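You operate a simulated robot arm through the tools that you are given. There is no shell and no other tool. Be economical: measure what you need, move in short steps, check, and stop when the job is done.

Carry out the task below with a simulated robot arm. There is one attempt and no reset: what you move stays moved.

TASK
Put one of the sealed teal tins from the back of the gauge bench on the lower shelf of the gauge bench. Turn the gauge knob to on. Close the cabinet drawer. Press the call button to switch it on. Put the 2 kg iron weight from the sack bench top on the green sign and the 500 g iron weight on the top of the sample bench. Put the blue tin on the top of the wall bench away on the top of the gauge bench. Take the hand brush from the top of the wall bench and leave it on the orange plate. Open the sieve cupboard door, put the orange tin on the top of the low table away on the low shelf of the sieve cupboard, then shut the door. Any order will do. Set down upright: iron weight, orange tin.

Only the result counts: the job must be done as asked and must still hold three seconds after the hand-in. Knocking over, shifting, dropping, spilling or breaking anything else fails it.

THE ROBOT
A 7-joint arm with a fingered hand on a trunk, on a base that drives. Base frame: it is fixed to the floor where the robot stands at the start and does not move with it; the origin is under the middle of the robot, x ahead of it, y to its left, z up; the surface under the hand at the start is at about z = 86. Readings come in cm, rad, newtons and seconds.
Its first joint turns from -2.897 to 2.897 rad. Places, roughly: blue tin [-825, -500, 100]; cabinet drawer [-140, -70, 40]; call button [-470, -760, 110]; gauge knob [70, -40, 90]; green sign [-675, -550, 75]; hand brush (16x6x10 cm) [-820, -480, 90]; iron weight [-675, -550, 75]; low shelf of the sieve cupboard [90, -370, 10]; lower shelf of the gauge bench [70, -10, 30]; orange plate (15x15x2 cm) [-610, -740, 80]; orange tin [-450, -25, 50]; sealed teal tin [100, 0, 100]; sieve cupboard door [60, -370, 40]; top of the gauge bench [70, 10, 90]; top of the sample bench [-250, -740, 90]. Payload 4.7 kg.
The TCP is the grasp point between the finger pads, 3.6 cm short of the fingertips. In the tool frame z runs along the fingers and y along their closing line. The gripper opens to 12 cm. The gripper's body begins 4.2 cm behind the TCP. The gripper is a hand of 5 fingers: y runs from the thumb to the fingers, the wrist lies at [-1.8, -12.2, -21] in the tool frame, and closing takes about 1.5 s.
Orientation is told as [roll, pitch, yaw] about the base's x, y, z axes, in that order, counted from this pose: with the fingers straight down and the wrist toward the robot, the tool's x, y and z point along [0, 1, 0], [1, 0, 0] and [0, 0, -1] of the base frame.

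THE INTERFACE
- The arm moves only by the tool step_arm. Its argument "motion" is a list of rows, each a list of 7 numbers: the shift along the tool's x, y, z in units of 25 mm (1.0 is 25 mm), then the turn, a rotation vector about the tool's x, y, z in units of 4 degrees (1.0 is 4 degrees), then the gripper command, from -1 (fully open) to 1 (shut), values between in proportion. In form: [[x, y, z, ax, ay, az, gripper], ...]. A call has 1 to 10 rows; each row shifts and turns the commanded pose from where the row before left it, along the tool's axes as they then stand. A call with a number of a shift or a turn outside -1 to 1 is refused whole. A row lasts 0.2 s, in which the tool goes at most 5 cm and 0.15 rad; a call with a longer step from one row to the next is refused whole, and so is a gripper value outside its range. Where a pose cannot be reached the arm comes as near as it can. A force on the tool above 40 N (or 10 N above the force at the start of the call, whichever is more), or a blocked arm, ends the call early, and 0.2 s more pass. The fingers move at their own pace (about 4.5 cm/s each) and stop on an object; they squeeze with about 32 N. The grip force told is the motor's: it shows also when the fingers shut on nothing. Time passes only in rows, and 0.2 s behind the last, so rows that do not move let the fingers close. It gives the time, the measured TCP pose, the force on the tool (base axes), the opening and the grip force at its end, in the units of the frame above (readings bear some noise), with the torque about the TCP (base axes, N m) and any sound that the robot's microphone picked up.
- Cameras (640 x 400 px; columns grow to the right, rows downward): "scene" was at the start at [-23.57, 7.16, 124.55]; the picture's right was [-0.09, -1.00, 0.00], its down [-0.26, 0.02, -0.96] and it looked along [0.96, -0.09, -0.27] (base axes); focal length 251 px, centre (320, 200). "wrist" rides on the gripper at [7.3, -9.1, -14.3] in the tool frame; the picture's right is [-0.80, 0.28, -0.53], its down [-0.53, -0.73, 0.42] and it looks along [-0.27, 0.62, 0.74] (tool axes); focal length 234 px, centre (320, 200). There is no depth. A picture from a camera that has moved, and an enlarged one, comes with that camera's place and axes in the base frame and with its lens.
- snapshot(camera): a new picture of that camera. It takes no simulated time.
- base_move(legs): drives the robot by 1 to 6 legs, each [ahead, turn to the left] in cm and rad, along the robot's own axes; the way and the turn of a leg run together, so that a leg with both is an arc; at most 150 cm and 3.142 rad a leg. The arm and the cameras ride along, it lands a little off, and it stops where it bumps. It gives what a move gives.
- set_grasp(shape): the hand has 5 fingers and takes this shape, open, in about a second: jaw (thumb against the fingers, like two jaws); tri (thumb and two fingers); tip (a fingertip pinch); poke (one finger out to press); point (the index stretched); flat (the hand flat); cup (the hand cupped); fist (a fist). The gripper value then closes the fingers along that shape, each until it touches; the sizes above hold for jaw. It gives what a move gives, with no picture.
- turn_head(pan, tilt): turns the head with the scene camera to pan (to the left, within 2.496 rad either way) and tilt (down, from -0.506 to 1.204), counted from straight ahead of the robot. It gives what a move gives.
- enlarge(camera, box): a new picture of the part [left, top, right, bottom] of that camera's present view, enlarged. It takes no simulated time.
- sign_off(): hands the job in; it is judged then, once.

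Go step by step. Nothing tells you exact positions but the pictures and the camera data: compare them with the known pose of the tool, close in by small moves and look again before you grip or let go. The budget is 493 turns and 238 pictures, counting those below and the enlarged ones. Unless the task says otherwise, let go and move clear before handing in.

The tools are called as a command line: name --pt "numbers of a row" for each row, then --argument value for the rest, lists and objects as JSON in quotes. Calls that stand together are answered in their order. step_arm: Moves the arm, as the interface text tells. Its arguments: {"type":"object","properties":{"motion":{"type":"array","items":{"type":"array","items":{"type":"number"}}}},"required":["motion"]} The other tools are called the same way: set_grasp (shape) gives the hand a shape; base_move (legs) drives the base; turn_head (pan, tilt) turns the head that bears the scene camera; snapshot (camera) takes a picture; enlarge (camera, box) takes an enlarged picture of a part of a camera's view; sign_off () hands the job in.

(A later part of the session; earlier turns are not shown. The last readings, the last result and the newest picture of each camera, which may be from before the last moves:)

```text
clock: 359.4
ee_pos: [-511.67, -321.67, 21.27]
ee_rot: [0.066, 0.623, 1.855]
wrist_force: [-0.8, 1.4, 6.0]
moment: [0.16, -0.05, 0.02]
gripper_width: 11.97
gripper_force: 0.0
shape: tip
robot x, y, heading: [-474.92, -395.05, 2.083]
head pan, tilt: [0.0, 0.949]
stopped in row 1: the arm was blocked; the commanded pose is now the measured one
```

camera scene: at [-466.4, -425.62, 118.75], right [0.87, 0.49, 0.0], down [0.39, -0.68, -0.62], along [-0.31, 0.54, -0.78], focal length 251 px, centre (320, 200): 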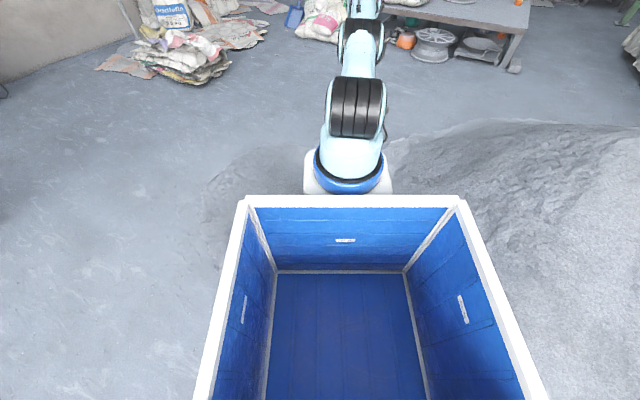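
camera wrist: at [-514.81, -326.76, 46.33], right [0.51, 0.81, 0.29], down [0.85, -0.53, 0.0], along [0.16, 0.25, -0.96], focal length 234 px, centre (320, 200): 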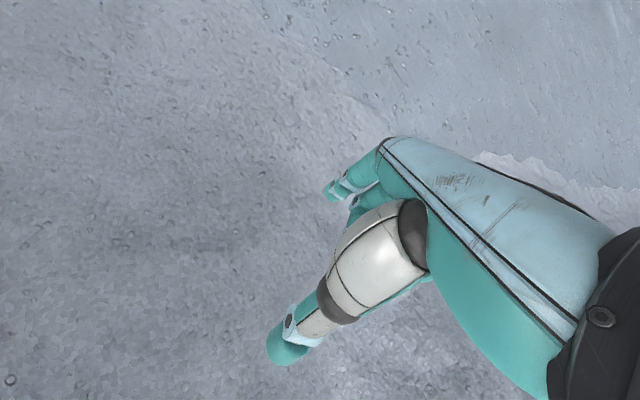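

My "up" was pushing outward at full stretch. Use an inward-and-up direction instead.

step_arm --pt "0 -0.5 -0.26 0 0 0 -1" --pt "0 -0.5 -0.26 0 0 0 -1" --pt "0 -0.7 -0.36 0 0 0 -1" --pt "0 -0.7 -0.36 0 0 0 -1"

step_arm --pt "0 -0.8 -0.45 0 0 0 -1" --pt "0 -0.8 -0.45 0 0 0 -1" --pt "0 -0.8 -0.45 0 0 0 -1" --pt "0 -0.8 -0.45 0 0 0 -1" --pt "0 -0.8 -0.45 0 0 0 -1" --pt "0 -0.8 -0.45 0 0 0 -1"

```text
clock: 359.7
ee_pos: [-511.93, -321.97, 16.75]
ee_rot: [0.08, 0.667, 1.868]
wrist_force: [-2.0, 2.6, 4.4]
moment: [-0.01, -0.11, 0.05]
gripper_width: 11.97
gripper_force: 0.1
shape: tip
robot x, y, heading: [-474.91, -395.01, 2.084]
head pan, tilt: [0.0, 0.949]
stopped in row 1: the arm was blocked; the commanded pose is now the measured one
```

```text
clock: 360.0
ee_pos: [-512.11, -322.91, 12.68]
ee_rot: [0.093, 0.712, 1.885]
wrist_force: [-0.5, 3.6, 2.9]
moment: [-0.08, -0.14, 0.08]
gripper_width: 11.97
gripper_force: 0.1
shape: tip
robot x, y, heading: [-474.56, -394.92, 2.084]
head pan, tilt: [0.0, 0.949]
stopped in row 1: the arm was blocked; the commanded pose is now the measured one
```

step_arm --pt "0 -0.1 -0.05 0 0 0 -1"

step_arm --pt "0.2 -0.1 0 0 0 0 -1"

```text
clock: 360.4
ee_pos: [-512.37, -323.91, 8.23]
ee_rot: [0.118, 0.761, 1.91]
wrist_force: [-1.3, 4.2, 9.3]
moment: [0.36, 0.18, 0.03]
gripper_width: 11.94
gripper_force: 0.0
shape: tip
robot x, y, heading: [-474.4, -395.48, 2.082]
head pan, tilt: [0.0, 0.949]
stopped in row 1: the arm was blocked; the commanded pose is now the measured one
```

```text
clock: 360.7
ee_pos: [-513.85, -321.5, 6.75]
ee_rot: [0.148, 0.754, 1.935]
wrist_force: [-11.4, 80.4, 138.8]
moment: [5.61, 1.89, -0.63]
gripper_width: 11.54
gripper_force: 0.0
shape: tip
out of reach, approached as far as the arm can: row 1
robot x, y, heading: [-474.63, -394.86, 2.086]
head pan, tilt: [0.0, 0.949]
stopped in row 1: the arm was blocked; the commanded pose is now the measured one
```

turn_head --pan 0.15 --tilt 0.75

snapshot --camera "scene"

```text
clock: 361.4
ee_pos: [-513.81, -321.76, 6.74]
ee_rot: [0.148, 0.752, 1.937]
wrist_force: [0.7, 84.5, 143.8]
moment: [6.04, 1.14, -0.77]
gripper_width: 11.58
gripper_force: 0.0
shape: tip
robot x, y, heading: [-474.58, -394.43, 2.083]
head pan, tilt: [0.15, 0.75]
```

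```text
85 pictures are left
camera scene: at [-467.53, -426.2, 120.2], right [0.79, 0.62, 0.01], down [0.4, -0.51, -0.76], along [-0.47, 0.6, -0.65], focal length 251 px, centre (320, 200)
```

scene: 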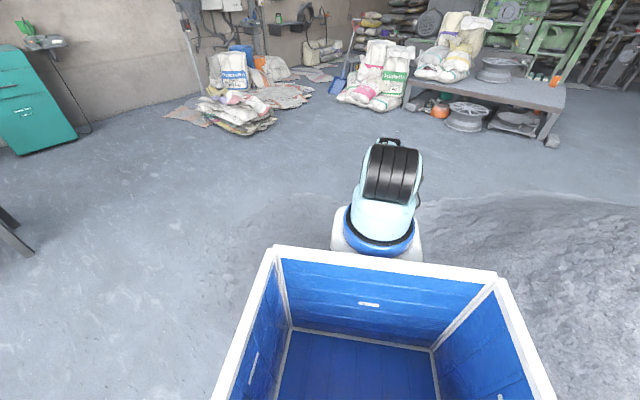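

step_arm --pt "0 0.06 -0.5 -0.14 0 0 -1"

step_arm --pt "0 0.06 -0.5 -0.14 0 0 -1"

step_arm --pt "0 0.06 -0.5 -0.14 0 0 -1"

```text
clock: 361.8
ee_pos: [-515.76, -319.28, 7.12]
ee_rot: [0.184, 0.77, 1.98]
wrist_force: [-4.3, 9.2, 24.9]
moment: [1.03, 0.53, 0.01]
gripper_width: 11.57
gripper_force: 0.1
shape: tip
out of reach, approached as far as the arm can: row 1
robot x, y, heading: [-474.79, -395.42, 2.083]
head pan, tilt: [0.15, 0.75]
stopped in row 1: the arm was blocked; the commanded pose is now the measured one
```

```text
clock: 362.1
ee_pos: [-518.02, -315.27, 11.44]
ee_rot: [0.222, 0.772, 2.029]
wrist_force: [2.7, -7.0, -10.2]
moment: [-0.09, 0.31, -0.23]
gripper_width: 12.02
gripper_force: 0.1
shape: tip
out of reach, approached as far as the arm can: row 1
robot x, y, heading: [-474.16, -395.29, 2.084]
head pan, tilt: [0.15, 0.75]
stopped in row 1: the arm was blocked; the commanded pose is now the measured one
```

```text
clock: 362.4
ee_pos: [-519.86, -312.28, 15.8]
ee_rot: [0.258, 0.778, 2.081]
wrist_force: [1.7, -4.8, -8.7]
moment: [-0.16, 0.2, -0.13]
gripper_width: 11.99
gripper_force: 0.1
shape: tip
out of reach, approached as far as the arm can: row 1
robot x, y, heading: [-474.35, -395.18, 2.086]
head pan, tilt: [0.15, 0.75]
stopped in row 1: the arm was blocked; the commanded pose is now the measured one
```

It rises now. Continue the same small steps.

step_arm --pt "0 0.06 -0.5 -0.14 0 0 -1"

step_arm --pt "0 0.06 -0.5 -0.14 0 0 -1"

step_arm --pt "0 0.06 -0.5 -0.14 0 0 -1"

step_arm --pt "0 0.06 -0.5 -0.14 0 0 -1"

step_arm --pt "0 0.06 -0.5 -0.14 0 0 -1"

step_arm --pt "0 0.06 -0.5 -0.14 0 0 -1"

```text
clock: 362.7
ee_pos: [-520.75, -311.59, 18.99]
ee_rot: [0.298, 0.814, 2.135]
wrist_force: [0.8, -2.2, -4.6]
moment: [-0.12, 0.12, -0.1]
gripper_width: 12.02
gripper_force: 0.1
shape: tip
out of reach, approached as far as the arm can: row 1
robot x, y, heading: [-474.39, -395.48, 2.083]
head pan, tilt: [0.15, 0.75]
stopped in row 1: the arm was blocked; the commanded pose is now the measured one
```

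```text
clock: 363.1
ee_pos: [-521.79, -310.14, 21.42]
ee_rot: [0.311, 0.784, 2.162]
wrist_force: [1.9, -1.4, -5.1]
moment: [-0.2, 0.11, -0.07]
gripper_width: 12.02
gripper_force: 0.0
shape: tip
out of reach, approached as far as the arm can: row 1
robot x, y, heading: [-474.46, -395.17, 2.083]
head pan, tilt: [0.15, 0.75]
stopped in row 1: the arm was blocked; the commanded pose is now the measured one
```

```text
clock: 363.4
ee_pos: [-520.91, -312.24, 18.52]
ee_rot: [0.306, 0.804, 2.158]
wrist_force: [0.3, 0.1, 1.0]
moment: [0.03, 0.01, 0.01]
gripper_width: 11.97
gripper_force: 0.0
shape: tip
out of reach, approached as far as the arm can: row 1
robot x, y, heading: [-474.47, -395.47, 2.084]
head pan, tilt: [0.15, 0.75]
stopped in row 1: the arm was blocked; the commanded pose is now the measured one
```

```text
clock: 363.7
ee_pos: [-523.14, -307.68, 25.17]
ee_rot: [0.305, 0.736, 2.167]
wrist_force: [-1.0, 1.3, -1.2]
moment: [-0.22, 0.0, 0.01]
gripper_width: 11.99
gripper_force: 0.1
shape: tip
out of reach, approached as far as the arm can: row 1
robot x, y, heading: [-474.2, -395.75, 2.084]
head pan, tilt: [0.15, 0.75]
stopped in row 1: the arm was blocked; the commanded pose is now the measured one
```

```text
clock: 364.1
ee_pos: [-522.31, -309.6, 21.94]
ee_rot: [0.297, 0.751, 2.159]
wrist_force: [-0.1, 1.4, 1.7]
moment: [0.03, -0.05, 0.05]
gripper_width: 12.0
gripper_force: 0.0
shape: tip
out of reach, approached as far as the arm can: row 1
robot x, y, heading: [-474.25, -395.99, 2.092]
head pan, tilt: [0.15, 0.75]
stopped in row 1: the arm was blocked; the commanded pose is now the measured one
```

```text
clock: 364.4
ee_pos: [-523.44, -307.8, 25.29]
ee_rot: [0.3, 0.727, 2.168]
wrist_force: [-1.0, 2.0, 4.5]
moment: [0.06, -0.1, 0.06]
gripper_width: 11.98
gripper_force: 0.0
shape: tip
out of reach, approached as far as the arm can: row 1
robot x, y, heading: [-474.17, -395.9, 2.086]
head pan, tilt: [0.15, 0.75]
stopped in row 1: the arm was blocked; the commanded pose is now the measured one
```

step_arm --pt "0 -0.6 -0.35 -0.5 0 0 -1"

step_arm --pt "0 -0.6 -0.35 -0.5 0 0 -1"

step_arm --pt "0 -0.3 -0.9 -1 0 0 -1"

step_arm --pt "0 -0.3 -0.9 -1 0 0 -1"

```text
clock: 364.7
ee_pos: [-521.92, -311.52, 22.41]
ee_rot: [0.333, 0.83, 2.196]
wrist_force: [-1.7, 3.9, 3.8]
moment: [-0.03, -0.15, 0.09]
gripper_width: 12.0
gripper_force: 0.0
shape: tip
out of reach, approached as far as the arm can: row 1
robot x, y, heading: [-473.76, -396.26, 2.088]
head pan, tilt: [0.15, 0.75]
stopped in row 1: the arm was blocked; the commanded pose is now the measured one
```

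```text
clock: 365.1
ee_pos: [-521.04, -314.59, 21.71]
ee_rot: [0.385, 0.931, 2.25]
wrist_force: [1.1, -3.2, -8.7]
moment: [-0.44, 0.17, -0.07]
gripper_width: 11.98
gripper_force: 0.0
shape: tip
out of reach, approached as far as the arm can: row 1
robot x, y, heading: [-473.97, -396.27, 2.088]
head pan, tilt: [0.15, 0.75]
stopped in row 1: the arm was blocked; the commanded pose is now the measured one
```

```text
clock: 365.4
ee_pos: [-520.04, -316.87, 21.52]
ee_rot: [0.437, 1.006, 2.306]
wrist_force: [-0.2, -1.0, -4.6]
moment: [-0.25, 0.02, -0.02]
gripper_width: 12.02
gripper_force: 0.0
shape: tip
out of reach, approached as far as the arm can: row 1
robot x, y, heading: [-473.91, -396.32, 2.083]
head pan, tilt: [0.15, 0.75]
stopped in row 1: the arm was blocked; the commanded pose is now the measured one
```

```text
clock: 365.7
ee_pos: [-519.35, -318.71, 22.02]
ee_rot: [0.505, 1.075, 2.375]
wrist_force: [-0.5, -0.6, -3.3]
moment: [-0.26, 0.09, -0.03]
gripper_width: 12.01
gripper_force: 0.0
shape: tip
out of reach, approached as far as the arm can: row 1
robot x, y, heading: [-473.72, -395.86, 2.085]
head pan, tilt: [0.15, 0.75]
stopped in row 1: the arm was blocked; the commanded pose is now the measured one
```

step_arm --pt "0.2 0 0 0 0 0 -1" --pt "0 0 0 0 0 0 -1" --pt "0 0 0 0 0 0 -1"

step_arm --pt "0 0 0 0.5 0 0 -1" --pt "0 0 0 0.5 0 0 -1"

step_arm --pt "0 0 0 0.5 0 0 -1" --pt "0 0 0 0.5 0 0 -1"

```text
clock: 366.0
ee_pos: [-520.21, -316.91, 24.12]
ee_rot: [0.491, 1.033, 2.379]
wrist_force: [0.3, -1.9, -5.2]
moment: [-0.26, 0.05, -0.08]
gripper_width: 12.0
gripper_force: 0.0
shape: tip
out of reach, approached as far as the arm can: row 1
robot x, y, heading: [-473.85, -396.46, 2.088]
head pan, tilt: [0.15, 0.75]
stopped in row 1: the arm was blocked; the commanded pose is now the measured one
```

```text
clock: 366.4
ee_pos: [-519.53, -318.81, 21.53]
ee_rot: [0.497, 1.052, 2.382]
wrist_force: [-0.7, 0.7, 1.7]
moment: [0.07, -0.01, 0.02]
gripper_width: 11.98
gripper_force: 0.1
shape: tip
robot x, y, heading: [-473.86, -396.91, 2.088]
head pan, tilt: [0.15, 0.75]
stopped in row 1: the arm was blocked; the commanded pose is now the measured one
```

```text
clock: 366.7
ee_pos: [-521.28, -315.11, 26.53]
ee_rot: [0.463, 0.989, 2.361]
wrist_force: [0.3, 1.9, -1.1]
moment: [-0.15, -0.02, 0.05]
gripper_width: 12.0
gripper_force: 0.0
shape: tip
robot x, y, heading: [-473.58, -396.85, 2.089]
head pan, tilt: [0.15, 0.75]
stopped in row 1: the arm was blocked; the commanded pose is now the measured one
```

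step_arm --pt "0 0 -0.5 0 0 0 -1"

step_arm --pt "0 0.5 -0.5 0 0 0 -1"

step_arm --pt "0 -0.5 0 0 0 0 -1"

snapshot --camera "wrist"

```text
clock: 367.0
ee_pos: [-520.37, -317.11, 23.69]
ee_rot: [0.47, 1.013, 2.367]
wrist_force: [-0.2, 0.9, -0.2]
moment: [0.08, -0.02, 0.03]
gripper_width: 11.95
gripper_force: 0.1
shape: tip
out of reach, approached as far as the arm can: row 1
robot x, y, heading: [-473.79, -396.89, 2.085]
head pan, tilt: [0.15, 0.75]
stopped in row 1: the arm was blocked; the commanded pose is now the measured one
```

```text
clock: 367.4
ee_pos: [-521.56, -315.1, 26.37]
ee_rot: [0.454, 0.978, 2.356]
wrist_force: [-0.3, 3.2, 4.7]
moment: [0.16, -0.06, 0.05]
gripper_width: 11.99
gripper_force: 0.1
shape: tip
out of reach, approached as far as the arm can: row 1
robot x, y, heading: [-473.17, -397.32, 2.087]
head pan, tilt: [0.15, 0.75]
stopped in row 1: the arm was blocked; the commanded pose is now the measured one
```

```text
clock: 367.7
ee_pos: [-520.54, -317.45, 23.02]
ee_rot: [0.468, 1.012, 2.368]
wrist_force: [-0.2, 0.1, 1.6]
moment: [0.06, -0.03, -0.01]
gripper_width: 11.97
gripper_force: 0.0
shape: tip
out of reach, approached as far as the arm can: row 1
robot x, y, heading: [-473.71, -396.9, 2.091]
head pan, tilt: [0.15, 0.75]
stopped in row 1: the arm was blocked; the commanded pose is now the measured one
```

```text
84 pictures are left
camera wrist: at [-526.86, -311.26, 39.32], right [0.5, 0.85, -0.18], down [0.85, -0.44, 0.29], along [0.17, -0.3, -0.94], focal length 234 px, centre (320, 200)
```

wrist: 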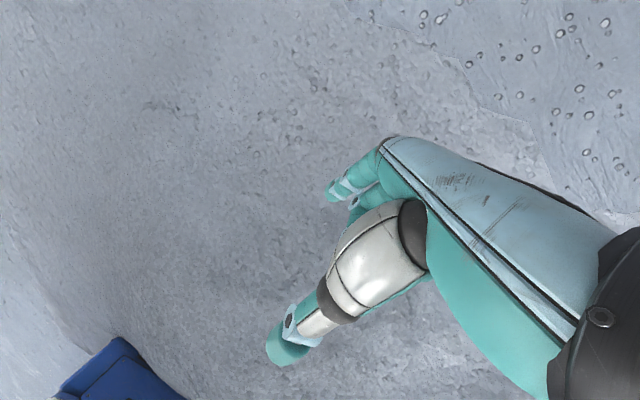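

step_arm --pt "0 -0.3 0.45 0 0 0 -1" --pt "0 -0.3 0.45 0 0 0 -1"

step_arm --pt "0 -0.54 0.84 0 0 0 -1" --pt "0 -0.54 0.84 0 0 0 -1"

step_arm --pt "0 -0.54 0.84 0 0 0 -1" --pt "0 -0.54 0.84 0 0 0 -1"

```text
clock: 368.0
ee_pos: [-521.69, -315.43, 25.99]
ee_rot: [0.447, 0.971, 2.355]
wrist_force: [-0.6, 3.8, 4.3]
moment: [0.13, -0.07, 0.08]
gripper_width: 12.0
gripper_force: 0.0
shape: tip
out of reach, approached as far as the arm can: row 1
robot x, y, heading: [-473.43, -397.06, 2.086]
head pan, tilt: [0.15, 0.75]
stopped in row 1: the arm was blocked; the commanded pose is now the measured one
```

```text
clock: 368.4
ee_pos: [-520.24, -318.79, 21.58]
ee_rot: [0.481, 1.035, 2.372]
wrist_force: [-1.9, 3.8, 4.9]
moment: [0.16, -0.1, 0.15]
gripper_width: 11.98
gripper_force: 0.0
shape: tip
out of reach, approached as far as the arm can: row 1
robot x, y, heading: [-473.48, -397.22, 2.088]
head pan, tilt: [0.15, 0.75]
stopped in row 1: the arm was blocked; the commanded pose is now the measured one
```

```text
clock: 369.1
ee_pos: [-521.14, -317.13, 23.37]
ee_rot: [0.459, 0.998, 2.358]
wrist_force: [0.4, 0.7, -1.3]
moment: [-0.1, 0.01, -0.02]
gripper_width: 12.02
gripper_force: 0.1
shape: tip
out of reach, approached as far as the arm can: row 1, 2
robot x, y, heading: [-473.19, -397.45, 2.089]
head pan, tilt: [0.15, 0.75]
stopped in row 2: the arm was blocked; the commanded pose is now the measured one
```

base_move --legs '[[-35, 0]]'

step_arm --pt "0 0 -0.4 -0.4 0 0 -1" --pt "0 0 -0.4 -0.4 0 0 -1" --pt "0 0 -0.4 -0.4 0 0 -1"

```text
clock: 371.4
ee_pos: [-503.03, -348.76, 17.21]
ee_rot: [0.505, 1.071, 2.391]
wrist_force: [0.0, -0.4, -0.4]
moment: [-0.02, -0.03, 0.0]
gripper_width: 12.01
gripper_force: 0.1
shape: tip
robot x, y, heading: [-456.15, -427.66, 2.086]
head pan, tilt: [0.15, 0.75]
```

```text
clock: 372.2
ee_pos: [-504.67, -348.35, 18.09]
ee_rot: [0.456, 0.995, 2.321]
wrist_force: [-0.6, 0.4, -0.2]
moment: [-0.03, 0.02, 0.0]
gripper_width: 12.0
gripper_force: 0.0
shape: tip
out of reach, approached as far as the arm can: row 1, 2, 3
robot x, y, heading: [-456.21, -427.37, 2.084]
head pan, tilt: [0.15, 0.75]
```

The base had been wedged; now the arm follows again. Bring it in and up.

step_arm --pt "0 -0.6 0 0 0 0 -1" --pt "0 -0.6 0 0 0 0 -1" --pt "0 -0.6 0 -0.3 0 0 -1" --pt "0 -0.6 0 -0.3 0 0 -1" --pt "0 -0.6 0 -0.3 0 0 -1" --pt "0 -0.6 0 -0.3 0 0 -1"

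step_arm --pt "0 -0.6 0 -0.5 -0.5 0 -1" --pt "0 -0.6 0 -0.5 -0.5 0 -1" --pt "0 -0.6 0 -0.5 -0.5 0 -1" --pt "0 -0.6 0 -0.5 -0.5 0 -1" --pt "0 -0.6 0 -0.5 -0.5 0 -1" --pt "0 -0.6 0 -0.5 -0.5 0 -1"

```text
clock: 373.6
ee_pos: [-501.18, -352.32, 25.67]
ee_rot: [0.391, 0.92, 2.258]
wrist_force: [0.0, 0.8, 0.7]
moment: [0.03, 0.0, -0.02]
gripper_width: 12.01
gripper_force: 0.0
shape: tip
out of reach, approached as far as the arm can: row 1
robot x, y, heading: [-456.36, -427.19, 2.087]
head pan, tilt: [0.15, 0.75]
```

```text
clock: 375.0
ee_pos: [-497.62, -357.18, 32.26]
ee_rot: [0.122, 0.719, 2.182]
wrist_force: [0.3, -0.4, -0.2]
moment: [0.0, 0.02, -0.01]
gripper_width: 12.0
gripper_force: 0.1
shape: tip
robot x, y, heading: [-456.63, -427.67, 2.083]
head pan, tilt: [0.15, 0.75]
```

step_arm --pt "0 -0.6 -0.7 -1 -0.2 0 -1" --pt "0 -0.6 -0.7 -1 -0.2 0 -1" --pt "0 -0.55 -0.75 -1 -0.2 0 -1" --pt "0 -0.5 -0.8 -1 -0.2 0 -1" --pt "0 -0.45 -0.8 -1 -0.2 0 -1" --pt "0 -0.4 -0.85 -1 -0.2 0 -1" --pt "0 -0.4 -0.85 -1 -0.2 0 -1" --pt "0 -0.35 -0.9 -1 -0.2 0 -1" --pt "0 -0.3 -0.9 -1 0 0 -1" --pt "0 -0.3 -0.9 -1 0 0 -1"

step_arm --pt "0 -0.4 -1 0 0 0 -1" --pt "0 -0.4 -1 0 0 0 -1" --pt "0 -0.4 -1 0 0 0 -1" --pt "0 -0.4 -1 0 0 0 -1" --pt "0 -0.4 -1 0 0 0 -1" --pt "0 -0.4 -1 0 0 0 -1" --pt "0 -0.4 -1 0 0 0 -1" --pt "0 -0.4 -1 0 0 0 -1" --pt "0 -0.4 -1 0 0 0 -1" --pt "0 -0.4 -1 0 0 0 -1"

turn_head --pan -0.3 --tilt 0.5

snapshot --camera "scene"

```text
clock: 377.2
ee_pos: [-495.64, -358.55, 55.47]
ee_rot: [-0.008, 0.022, 2.145]
wrist_force: [0.3, -0.5, -0.9]
moment: [0.01, -0.01, 0.0]
gripper_width: 11.99
gripper_force: 0.1
shape: tip
robot x, y, heading: [-456.24, -427.14, 2.091]
head pan, tilt: [0.15, 0.75]
```

```text
clock: 379.4
ee_pos: [-491.3, -366.54, 81.05]
ee_rot: [0.067, 0.013, 2.06]
wrist_force: [0.9, 0.2, -0.9]
moment: [0.07, 0.1, 0.05]
gripper_width: 12.02
gripper_force: 0.0
shape: tip
robot x, y, heading: [-456.31, -427.38, 2.083]
head pan, tilt: [0.15, 0.75]
```

```text
clock: 380.3
ee_pos: [-491.13, -366.45, 81.06]
ee_rot: [0.063, 0.011, 2.062]
wrist_force: [-0.9, 0.8, 0.4]
moment: [-0.01, -0.01, 0.01]
gripper_width: 11.99
gripper_force: 0.2
shape: tip
robot x, y, heading: [-456.45, -427.61, 2.087]
head pan, tilt: [-0.3, 0.499]
```

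```text
83 pictures are left
camera scene: at [-448.84, -451.19, 122.42], right [0.98, 0.21, 0.0], down [0.1, -0.47, -0.88], along [-0.19, 0.86, -0.48], focal length 251 px, centre (320, 200)
```

scene: 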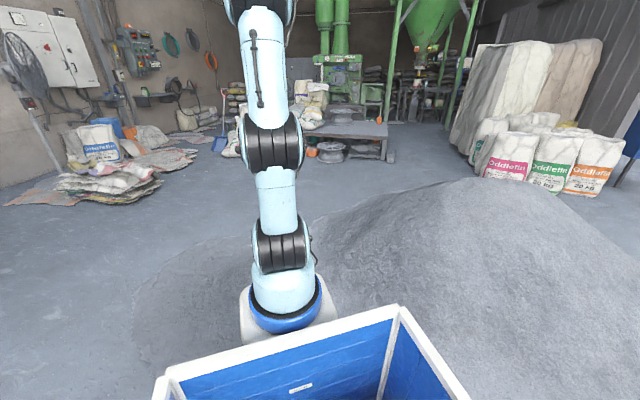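

Arm recovered. A low spread of gravel reaches west to x≈−590, so I'll swing wider: via (−560, −450), (−635, −430), (−665, −340), then northeast.

base_move --legs '[[-12, 0], [0, 1.163], [111, 0], [0, -0.344], [77, 0], [0, -1.013]]'

turn_head --pan 0 --tilt 0.55

snapshot --camera "scene"

```text
clock: 396.7
ee_pos: [-667.61, -370.07, 80.65]
ee_rot: [-0.007, 0.023, 2.111]
wrist_force: [-0.5, -0.5, 0.4]
moment: [0.0, 0.03, 0.0]
gripper_width: 11.99
gripper_force: 0.0
shape: tip
robot x, y, heading: [-634.72, -431.74, 2.066]
head pan, tilt: [-0.3, 0.499]
stopped in leg 6: the robot was blocked; the commanded pose is now the measured one
```

```text
clock: 397.5
ee_pos: [-667.47, -370.12, 80.76]
ee_rot: [-0.006, 0.02, 2.112]
wrist_force: [-0.4, -0.5, -0.1]
moment: [-0.02, 0.0, 0.0]
gripper_width: 12.01
gripper_force: 0.0
shape: tip
robot x, y, heading: [-634.58, -431.43, 2.07]
head pan, tilt: [0.0, 0.55]
```

```text
82 pictures are left
camera scene: at [-630.15, -456.65, 121.97], right [0.88, 0.47, 0.0], down [0.25, -0.46, -0.85], along [-0.4, 0.75, -0.52], focal length 251 px, centre (320, 200)
```

scene: 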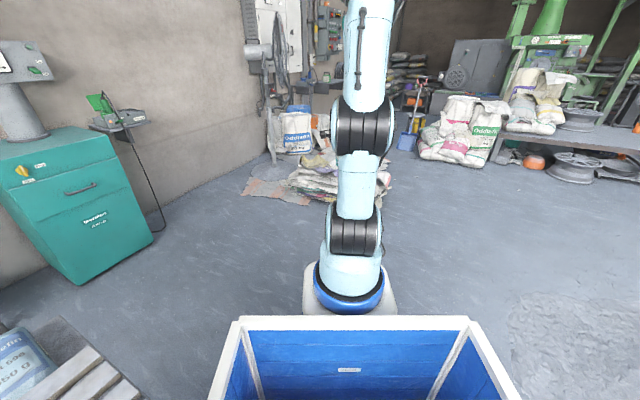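

base_move --legs '[[80, 0], [0, -1.17], [100, 0], [60, 0], [0, -0.45]]'

turn_head --pan 0.25 --tilt 0.5

snapshot --camera "scene"

```text
clock: 413.8
ee_pos: [-512.71, -204.19, 80.77]
ee_rot: [-0.006, 0.023, 0.513]
wrist_force: [-0.1, -0.2, 0.1]
moment: [0.01, -0.02, 0.01]
gripper_width: 12.0
gripper_force: 0.1
shape: tip
robot x, y, heading: [-574.89, -235.06, 0.47]
head pan, tilt: [0.0, 0.55]
```

```text
clock: 414.6
ee_pos: [-512.73, -204.06, 80.79]
ee_rot: [-0.006, 0.023, 0.514]
wrist_force: [-0.5, 0.2, 0.8]
moment: [0.0, 0.02, 0.02]
gripper_width: 12.01
gripper_force: 0.0
shape: tip
robot x, y, heading: [-574.78, -235.3, 0.467]
head pan, tilt: [0.25, 0.499]
```

```text
81 pictures are left
camera scene: at [-601.22, -236.99, 122.42], right [0.66, -0.75, 0.0], down [-0.36, -0.31, -0.88], along [0.66, 0.58, -0.48], focal length 251 px, centre (320, 200)
```

scene: 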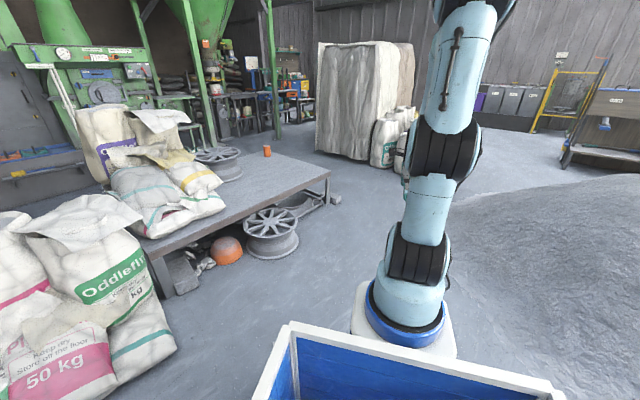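

Now there's a clear view: tin near (−455, −37), and room east of the table. Drive round the table's corner to its east side.

base_move --legs '[[0, -0.062], [95, 0], [95, 0], [60, 1.3], [58, 0]]'

turn_head --pan 1.15 --tilt 0.6

snapshot --camera "scene"

```text
clock: 430.7
ee_pos: [-388.59, 14.31, 80.74]
ee_rot: [-0.005, 0.02, 1.751]
wrist_force: [0.4, -0.1, -0.3]
moment: [-0.01, -0.01, -0.02]
gripper_width: 12.01
gripper_force: 0.2
shape: tip
robot x, y, heading: [-379.5, -54.85, 1.712]
head pan, tilt: [0.25, 0.499]
cut short: leg 4
```

```text
clock: 431.9
ee_pos: [-388.67, 14.25, 80.78]
ee_rot: [-0.008, 0.021, 1.751]
wrist_force: [-0.7, -0.3, 0.5]
moment: [-0.01, -0.01, 0.0]
gripper_width: 12.01
gripper_force: 0.1
shape: tip
robot x, y, heading: [-379.49, -54.99, 1.712]
head pan, tilt: [1.15, 0.6]
```

```text
80 pictures are left
camera scene: at [-391.53, -86.27, 121.51], right [0.28, 0.96, 0.0], down [0.54, -0.16, -0.83], along [-0.79, 0.23, -0.56], focal length 251 px, centre (320, 200)
```

scene: 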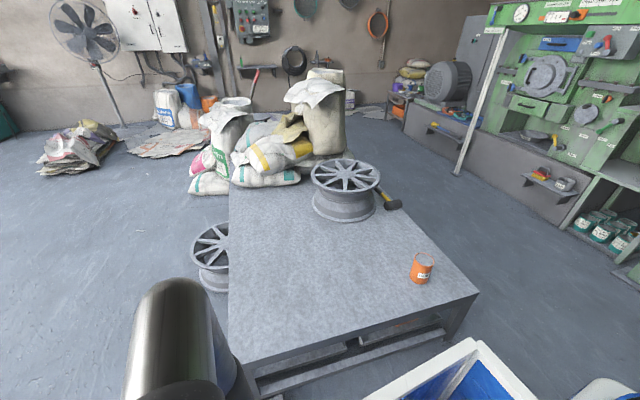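

enlarge --camera "scene" --box '[380, 230, 460, 300]'

```text
5.71 times, centred on (420, 265) of scene
camera zoom: at [-391.53, -86.27, 121.51], right [0.28, 0.96, 0.0], down [0.54, -0.16, -0.83], along [-0.79, 0.23, -0.56], focal length 1436 px, centre (-251, -171)
```

zoom: 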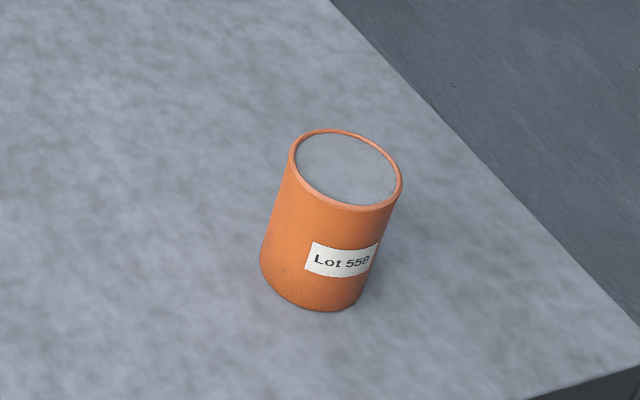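

Tin: about 7.7 cm wide, 12 cm tall, at (−446, −27), table top z≈33.5. I'll take it from above with the jaw shape, hand radial.

set_grasp --shape "jaw"

step_arm --pt "0.6 -0.3 0 0 0 -1 -1" --pt "0.6 -0.3 0 0 0 -1 -1" --pt "0.6 -0.3 0 0 0 -1 -1" --pt "0.6 -0.3 0 0 0 -1 -1" --pt "0.6 -0.3 0 0 0 -1 -1" --pt "0.6 -0.3 0 0 0 -1 -1" --pt "0.6 -0.3 0 0 0 -1 -1" --pt "0.6 -0.3 0 0 0 -1 -1" --pt "0.6 -0.3 0 0 0 -1 -1" --pt "0.6 -0.3 0 0 0 -1 -1"

step_arm --pt "1 0 0 0 0 -1 -1" --pt "1 0 0 0 0 -1 -1" --pt "1 0 0 0 0 -1 -1" --pt "1 0 0 0 0 -1 -1" --pt "1 0 0 0 0 -0.2 -1" --pt "1 0 0 0 0 0 -1"

```text
clock: 432.8
ee_pos: [-388.73, 14.26, 80.87]
ee_rot: [-0.007, 0.021, 1.752]
wrist_force: [0.4, 0.5, 0.0]
moment: [-0.03, 0.03, -0.01]
gripper_width: 11.96
gripper_force: 0.0
shape: jaw
robot x, y, heading: [-379.85, -55.03, 1.71]
head pan, tilt: [1.15, 0.6]
```

```text
clock: 435.0
ee_pos: [-398.22, 0.7, 80.98]
ee_rot: [0.009, 0.022, 2.45]
wrist_force: [0.6, -0.3, -0.3]
moment: [-0.02, -0.05, -0.03]
gripper_width: 12.01
gripper_force: 0.0
shape: jaw
robot x, y, heading: [-379.93, -55.3, 1.704]
head pan, tilt: [1.15, 0.6]
```

```text
clock: 436.4
ee_pos: [-405.47, -12.06, 80.93]
ee_rot: [0.014, 0.02, 2.742]
wrist_force: [0.1, -0.2, 0.4]
moment: [0.02, 0.0, 0.04]
gripper_width: 12.0
gripper_force: 0.0
shape: jaw
robot x, y, heading: [-379.91, -55.19, 1.705]
head pan, tilt: [1.15, 0.6]
```

step_arm --pt "0.908 0.97 0.5 0 0 0 -1" --pt "0.908 0.97 0.5 0 0 0 -1" --pt "0.908 0.97 0.5 0 0 0 -1" --pt "0.908 0.97 0.5 0 0 0 -1" --pt "0.908 0.97 0.5 0 0 0 -1" --pt "0.908 0.97 0.5 0 0 0 -1" --pt "0.908 0.97 0.5 0 0 0 -1" --pt "0.908 0.97 0.5 0 0 0 -1" --pt "0.908 0.97 0.5 0 0 0 -1" --pt "0.908 0.97 0.5 0 0 0 -1"

step_arm --pt "0.908 0.97 0.4 0 0 0 -1" --pt "0.908 0.97 0.4 0 0 0 -1" --pt "0.908 0.97 0.4 0 0 0 -1"

snapshot --camera "wrist"

snapshot --camera "scene"

```text
clock: 438.6
ee_pos: [-436.53, -23.87, 68.48]
ee_rot: [0.014, 0.018, 2.742]
wrist_force: [0.4, 0.2, 0.5]
moment: [-0.01, -0.02, 0.04]
gripper_width: 11.99
gripper_force: 0.1
shape: jaw
robot x, y, heading: [-379.54, -55.11, 1.71]
head pan, tilt: [1.15, 0.6]
```

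```text
clock: 439.4
ee_pos: [-445.97, -27.42, 65.38]
ee_rot: [0.014, 0.018, 2.742]
wrist_force: [0.0, 0.2, 0.0]
moment: [-0.01, 0.0, 0.02]
gripper_width: 11.98
gripper_force: 0.0
shape: jaw
robot x, y, heading: [-380.0, -54.86, 1.707]
head pan, tilt: [1.15, 0.6]
```

```text
78 pictures are left
camera wrist: at [-440.55, -37.25, 79.94], right [0.05, 0.86, 0.51], down [0.89, 0.2, -0.42], along [-0.46, 0.47, -0.75], focal length 234 px, centre (320, 200)
```

wrist: 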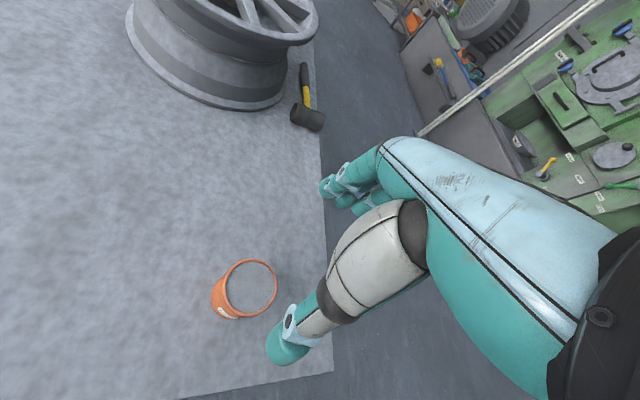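

```text
77 pictures are left
camera scene: at [-391.55, -86.28, 121.51], right [0.28, 0.96, 0.0], down [0.54, -0.16, -0.83], along [-0.79, 0.23, -0.57], focal length 251 px, centre (320, 200)
```

scene: 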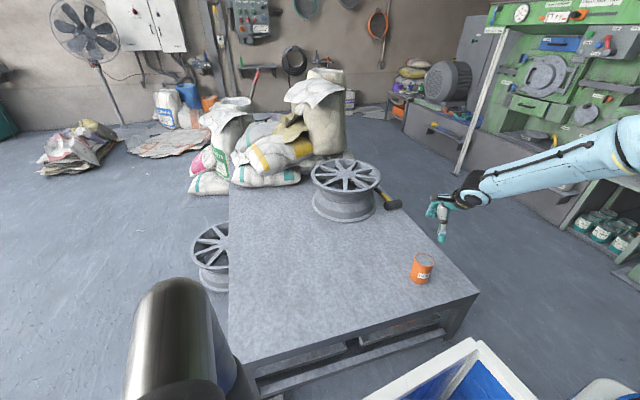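

Aligned over the tin. Lower straight down.

step_arm --pt "0 -0.15 1 0 0 0 -1" --pt "0.1 -0.15 1 0 0 0 -1" --pt "0 0 1 0 0 0 -1" --pt "0 0 1 0 0 0 -1" --pt "0 0 1 0 0 0 -1" --pt "0 0 1 0 0 0 -1"

snapshot --camera "wrist"

```text
clock: 440.8
ee_pos: [-445.1, -28.24, 50.53]
ee_rot: [0.014, 0.016, 2.744]
wrist_force: [-0.4, 0.2, 0.0]
moment: [-0.02, -0.02, -0.01]
gripper_width: 11.97
gripper_force: 0.0
shape: jaw
robot x, y, heading: [-379.91, -55.16, 1.707]
head pan, tilt: [1.15, 0.6]
```

```text
76 pictures are left
camera wrist: at [-439.72, -38.06, 65.02], right [0.05, 0.86, 0.51], down [0.89, 0.2, -0.42], along [-0.46, 0.47, -0.75], focal length 234 px, centre (320, 200)
```

wrist: 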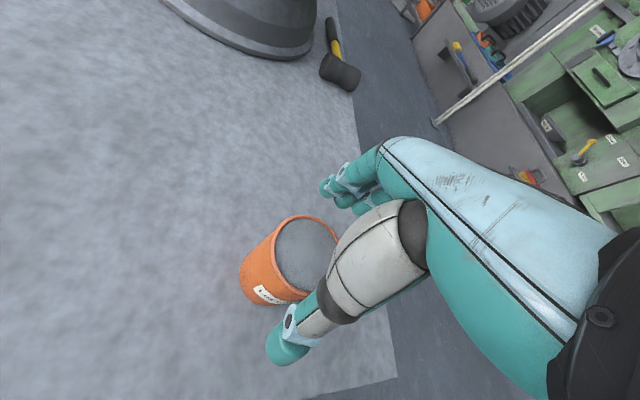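

step_arm --pt "0 0 0.8 0 0 0 -1" --pt "0 0 0.8 0 0 0 -1" --pt "0 0 0.8 0 0 0 -1" --pt "0 0 0.6 0 0 0 -1" --pt "0 0 0 0 0 0 1" --pt "0 0 0 0 0 0 1" --pt "0 0 0 0 0 0 1" --pt "0 0 0 0 0 0 1" --pt "0 0 0 0 0 0 1"

snapshot --camera "wrist"

```text
clock: 442.8
ee_pos: [-445.04, -28.32, 43.01]
ee_rot: [0.014, 0.017, 2.744]
wrist_force: [3.5, -1.6, 8.2]
moment: [-0.26, -0.67, -0.03]
gripper_width: 7.55
gripper_force: 32.5
shape: jaw
robot x, y, heading: [-379.53, -54.7, 1.713]
head pan, tilt: [1.15, 0.6]
```

```text
75 pictures are left
camera wrist: at [-439.63, -38.23, 57.54], right [0.05, 0.86, 0.51], down [0.89, 0.2, -0.42], along [-0.46, 0.47, -0.75], focal length 234 px, centre (320, 200)
```

wrist: 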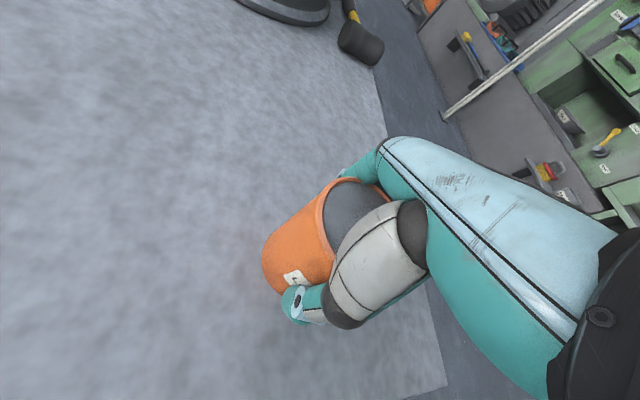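

Gripped. Lift and bring it in front of the robot.

step_arm --pt "0 0 -1 0 0 0 1" --pt "0 0 -1 0 0 0 1" --pt "0 0 -1 0 0 0 1" --pt "0 0 -1 0 0 0 1" --pt "0 0 -1 0 0 0 1" --pt "0 0 -1 0 0 0 1" --pt "0 0 -1 0 0 0 1" --pt "0 0 -1 0 0 0 1" --pt "0 0 -1 0 0 0 1" --pt "0 0 -1 0 0 0 1"

step_arm --pt "-0.9 -0.9 -0.6 0 0 0 1" --pt "-0.9 -0.9 -0.6 0 0 0 1" --pt "-0.9 -0.9 -0.6 0 0 0 1" --pt "-0.9 -0.9 -0.6 0 0 0 1" --pt "-0.9 -0.9 -0.6 0 0 0 1" --pt "-0.9 -0.9 -0.6 0 0 0 1" --pt "-0.9 -0.9 -0.6 0 0 0 1" --pt "-0.9 -0.9 -0.6 0 0 0 1" --pt "-0.9 -0.9 0 0 0 0 1" --pt "-0.9 -0.9 0 0 0 0 1"

step_arm --pt "-0.7 0 0 0 0 1 1" --pt "-0.7 0 0 0 0 1 1" --pt "-0.7 0 0 0 0 1 1" --pt "-0.7 0 0 0 0 1 1" --pt "-0.7 0 0 0 0 1 1" --pt "-0.7 0 0 0 0 1 1" --pt "-0.7 0 0 0 0 1 1" --pt "-0.7 0 0 0 0 1 1" --pt "-0.7 0 0 0 0 1 1" --pt "-0.7 0 0 0 0 1 1"

step_arm --pt "0 0 0 0 0 1 1" --pt "0 0 0 0 0 1 1" --pt "0 0 0 0 0 1 1" --pt "0 0 0 0 0 1 1"

```text
clock: 445.0
ee_pos: [-445.33, -27.88, 67.96]
ee_rot: [0.015, 0.018, 2.743]
wrist_force: [-0.4, -0.1, -4.6]
moment: [-0.01, 0.02, 0.01]
gripper_width: 7.39
gripper_force: 31.9
shape: jaw
robot x, y, heading: [-379.67, -54.89, 1.701]
head pan, tilt: [1.15, 0.6]
```

```text
clock: 447.2
ee_pos: [-415.94, -15.67, 80.19]
ee_rot: [0.015, 0.018, 2.741]
wrist_force: [0.0, -0.7, -4.4]
moment: [0.0, 0.0, 0.0]
gripper_width: 7.41
gripper_force: 32.2
shape: jaw
robot x, y, heading: [-379.97, -54.99, 1.707]
head pan, tilt: [1.15, 0.6]
```

```text
clock: 449.4
ee_pos: [-404.82, -2.69, 79.81]
ee_rot: [-0.001, 0.023, 2.044]
wrist_force: [0.4, 0.8, -3.7]
moment: [-0.03, 0.03, -0.01]
gripper_width: 7.42
gripper_force: 31.4
shape: jaw
robot x, y, heading: [-379.98, -55.26, 1.705]
head pan, tilt: [1.15, 0.6]
```

```text
clock: 450.4
ee_pos: [-404.79, -2.54, 79.97]
ee_rot: [-0.005, 0.021, 1.764]
wrist_force: [-0.2, 0.4, -3.8]
moment: [-0.01, -0.01, 0.02]
gripper_width: 7.4
gripper_force: 31.5
shape: jaw
robot x, y, heading: [-379.66, -55.01, 1.707]
head pan, tilt: [1.15, 0.6]
```

Now retrace the path in reverse (known clear). Center the hand first.

step_arm --pt "-0.9 0 -0.4 0 0 0 1" --pt "-0.9 0 -0.4 0 0 0 1" --pt "-0.9 0 -0.4 0 0 0 1" --pt "-0.9 0 -0.4 0 0 0 1" --pt "-0.9 0 -0.4 0 0 0 1" --pt "-0.9 0 -0.4 0 0 0 1"

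base_move --legs '[[-57, 0], [-60, -1.3], [-95, 0], [-95, 0], [0, 0.495]]'

```text
clock: 451.8
ee_pos: [-391.56, -0.02, 85.95]
ee_rot: [-0.003, 0.022, 1.765]
wrist_force: [-0.3, 0.1, -3.2]
moment: [0.01, -0.01, -0.02]
gripper_width: 7.43
gripper_force: 31.7
shape: jaw
robot x, y, heading: [-379.58, -54.82, 1.705]
head pan, tilt: [1.15, 0.6]
```

```text
clock: 468.7
ee_pos: [-540.66, -192.12, 86.06]
ee_rot: [-0.005, 0.022, 0.986]
wrist_force: [0.0, -0.6, -4.4]
moment: [0.0, 0.01, 0.0]
gripper_width: 7.34
gripper_force: 32.4
shape: jaw
robot x, y, heading: [-570.98, -239.28, 0.932]
head pan, tilt: [1.15, 0.6]
cut short: leg 2
```

base_move --legs '[[0, -0.053], [-100, 0], [-58, 0], [0, 1.19]]'

```text
clock: 480.2
ee_pos: [-703.76, -313.4, 86.03]
ee_rot: [-0.005, 0.023, 2.141]
wrist_force: [-0.1, -0.8, -4.9]
moment: [0.0, 0.0, 0.01]
gripper_width: 7.31
gripper_force: 32.0
shape: jaw
robot x, y, heading: [-672.87, -360.32, 2.083]
head pan, tilt: [1.15, 0.6]
```

base_move --legs '[[-70, 0], [0, 0.82], [-82, 0], [0, 0.3], [-60, 0], [-55, 0]]'

```text
clock: 496.9
ee_pos: [-498.9, -441.19, 85.95]
ee_rot: [-0.005, 0.023, -3.017]
wrist_force: [0.4, 0.5, -3.3]
moment: [-0.03, -0.02, 0.0]
gripper_width: 7.3
gripper_force: 32.3
shape: jaw
robot x, y, heading: [-443.2, -433.52, -3.076]
head pan, tilt: [1.15, 0.6]
```

base_move --legs '[[0, -0.11], [-110, 0], [-97, 0], [0, 1.44], [-105, 0], [-100, 0]]'

```text
clock: 521.1
ee_pos: [-206.34, -296.35, 86.0]
ee_rot: [-0.006, 0.022, -1.678]
wrist_force: [-0.5, 0.0, -4.8]
moment: [0.05, -0.01, 0.0]
gripper_width: 7.27
gripper_force: 32.2
shape: jaw
robot x, y, heading: [-201.12, -240.15, -1.728]
head pan, tilt: [1.15, 0.6]
```

base_move --legs '[[0, -0.88], [-110, 0], [-113, 0], [0, 1.037], [150, 0]]'

```text
clock: 544.0
ee_pos: [-8.73, -333.04, 85.96]
ee_rot: [-0.006, 0.022, -1.538]
wrist_force: [-0.7, 0.9, -4.4]
moment: [0.05, -0.01, 0.03]
gripper_width: 7.2
gripper_force: 31.7
shape: jaw
robot x, y, heading: [-11.43, -276.81, -1.597]
head pan, tilt: [1.15, 0.6]
```

base_move --legs '[[0, -0.3], [50, 0], [0, 0.33], [66, 0], [0, 0.323], [69, 0]]'

step_arm --pt "0 -0.8 -0.8 0 0 0 1" --pt "0 -0.8 -0.8 0 0 0 1" --pt "0 -0.8 -0.8 0 0 0 1" --pt "0 -0.8 -0.8 0 0 0 1" --pt "0 -0.8 -0.8 0 0 0 1" --pt "0 -0.8 -0.8 0 0 0 1"

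base_move --legs '[[0, 2.0]]'

turn_head --pan 0.1 --tilt 0.7

snapshot --camera "scene"

```text
clock: 556.6
ee_pos: [17.31, -506.1, 86.03]
ee_rot: [-0.003, 0.022, -1.184]
wrist_force: [0.2, 0.7, -3.6]
moment: [-0.01, 0.02, -0.01]
gripper_width: 7.18
gripper_force: 32.2
shape: jaw
robot x, y, heading: [-4.94, -454.49, -1.246]
head pan, tilt: [1.15, 0.6]
```

```text
clock: 558.0
ee_pos: [12.88, -495.2, 98.31]
ee_rot: [-0.004, 0.022, -1.184]
wrist_force: [0.0, 0.0, -4.1]
moment: [0.01, -0.01, -0.02]
gripper_width: 7.18
gripper_force: 32.1
shape: jaw
robot x, y, heading: [-4.66, -454.46, -1.242]
head pan, tilt: [1.15, 0.6]
```

```text
clock: 563.2
ee_pos: [25.44, -421.51, 98.25]
ee_rot: [-0.006, 0.022, 0.801]
wrist_force: [0.3, -0.6, -3.9]
moment: [-0.03, 0.06, 0.0]
gripper_width: 7.13
gripper_force: 32.0
shape: jaw
robot x, y, heading: [-4.94, -454.5, 0.743]
head pan, tilt: [1.15, 0.6]
```

```text
clock: 564.5
ee_pos: [25.48, -421.77, 98.28]
ee_rot: [-0.005, 0.021, 0.801]
wrist_force: [-0.5, 0.0, -4.7]
moment: [-0.01, 0.04, -0.02]
gripper_width: 7.12
gripper_force: 31.9
shape: jaw
robot x, y, heading: [-4.6, -454.33, 0.744]
head pan, tilt: [0.099, 0.7]
```

```text
74 pictures are left
camera scene: at [-28.75, -464.43, 120.65], right [0.75, -0.66, 0.0], down [-0.43, -0.48, -0.76], along [0.51, 0.57, -0.64], focal length 251 px, centre (320, 200)
```

scene: 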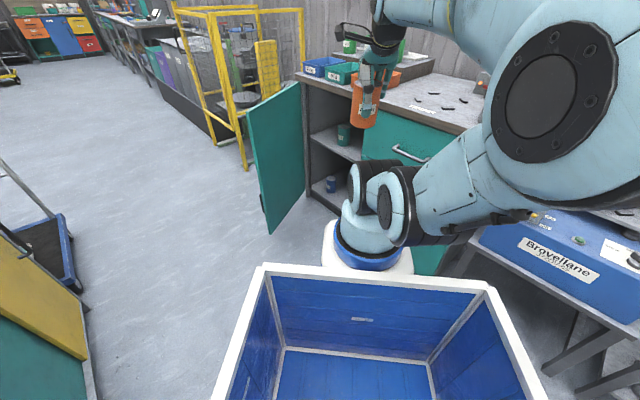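

enlarge --camera "scene" --box '[240, 60, 400, 230]'

```text
2.35 times, centred on (320, 145) of scene
camera zoom: at [-28.75, -464.43, 120.65], right [0.75, -0.66, 0.0], down [-0.43, -0.48, -0.76], along [0.51, 0.57, -0.64], focal length 591 px, centre (320, 329)
```

zoom: 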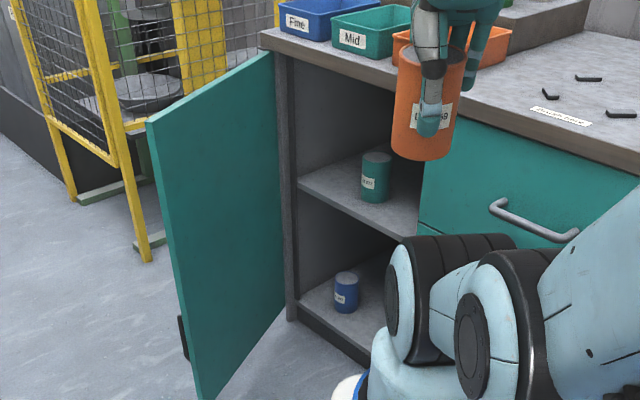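

The low shelf is at z≈13 under a middle shelf at z≈50, with a small blue tin at (69, −366). I'll place the orange tin at about (70, −381), reaching from (−10, −425).

base_move --legs '[[0, 1.016], [30, 0], [0, -1.9]]'

turn_head --pan 0.5 --tilt 0.75

snapshot --camera "scene"

```text
clock: 573.7
ee_pos: [34.05, -427.8, 98.21]
ee_rot: [-0.004, 0.022, -0.089]
wrist_force: [0.4, -0.2, -3.2]
moment: [-0.02, 0.03, 0.0]
gripper_width: 7.15
gripper_force: 32.8
shape: jaw
robot x, y, heading: [-10.22, -425.42, -0.15]
head pan, tilt: [0.099, 0.7]
```

```text
clock: 574.5
ee_pos: [33.99, -427.73, 98.25]
ee_rot: [-0.004, 0.021, -0.086]
wrist_force: [0.5, 0.6, -3.0]
moment: [-0.01, -0.01, 0.03]
gripper_width: 7.09
gripper_force: 31.3
shape: jaw
robot x, y, heading: [-10.63, -425.22, -0.15]
head pan, tilt: [0.499, 0.75]
```

```text
72 pictures are left
camera scene: at [-34.0, -409.38, 120.23], right [0.35, -0.94, 0.0], down [-0.64, -0.24, -0.73], along [0.69, 0.25, -0.68], focal length 251 px, centre (320, 200)
```

scene: 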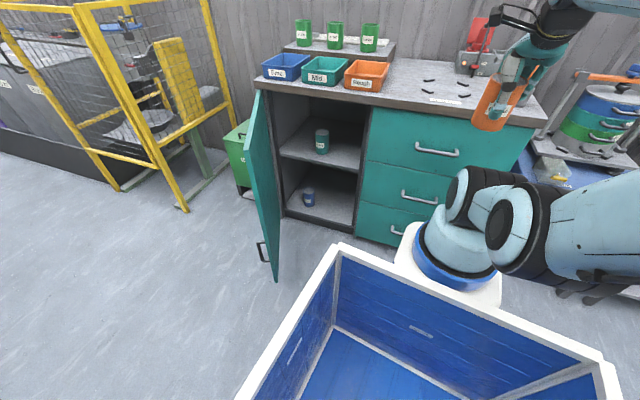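

Rotate the hand to face the opening and move to the entry point, still high.

step_arm --pt "0 0 0 0 0 -0.94 1" --pt "0 0 0 0 0 -0.94 1" --pt "0 0 0 0 0 -0.94 1" --pt "0 0 0 0 0 -0.94 1" --pt "0 0 0 0 0 -0.94 1" --pt "0 0 0 0 0 -0.94 1" --pt "0 0 0 0 0 -0.94 1" --pt "0 0 0 0 0 -0.94 1" --pt "0 0 0 0 0 -0.94 1"

step_arm --pt "0.94 0.8 0 0 0 0 1" --pt "0.94 0.8 0 0 0 0 1" --pt "0.94 0.8 0 0 0 0 1" --pt "0.94 0.8 0 0 0 0 1" --pt "0.94 0.8 0 0 0 0 1" --pt "0.94 0.8 0 0 0 0 1" --pt "0.94 0.8 0 0 0 0 1" --pt "0.94 0.8 0 0 0 0 1" --pt "0.94 0.8 0 0 0 0 1" --pt "0.94 0.8 0 0 0 0 1"

```text
clock: 576.5
ee_pos: [34.01, -427.77, 98.29]
ee_rot: [0.008, 0.024, 0.505]
wrist_force: [-0.9, 0.4, -4.0]
moment: [0.01, 0.02, 0.03]
gripper_width: 7.12
gripper_force: 32.1
shape: jaw
robot x, y, heading: [-10.3, -424.63, -0.149]
head pan, tilt: [0.499, 0.75]
```

```text
clock: 578.7
ee_pos: [40.26, -397.64, 98.0]
ee_rot: [0.008, 0.022, 0.501]
wrist_force: [-0.7, -0.3, -4.2]
moment: [-0.02, 0.03, -0.01]
gripper_width: 7.15
gripper_force: 32.1
shape: jaw
robot x, y, heading: [-10.38, -424.9, -0.149]
head pan, tilt: [0.499, 0.75]
```

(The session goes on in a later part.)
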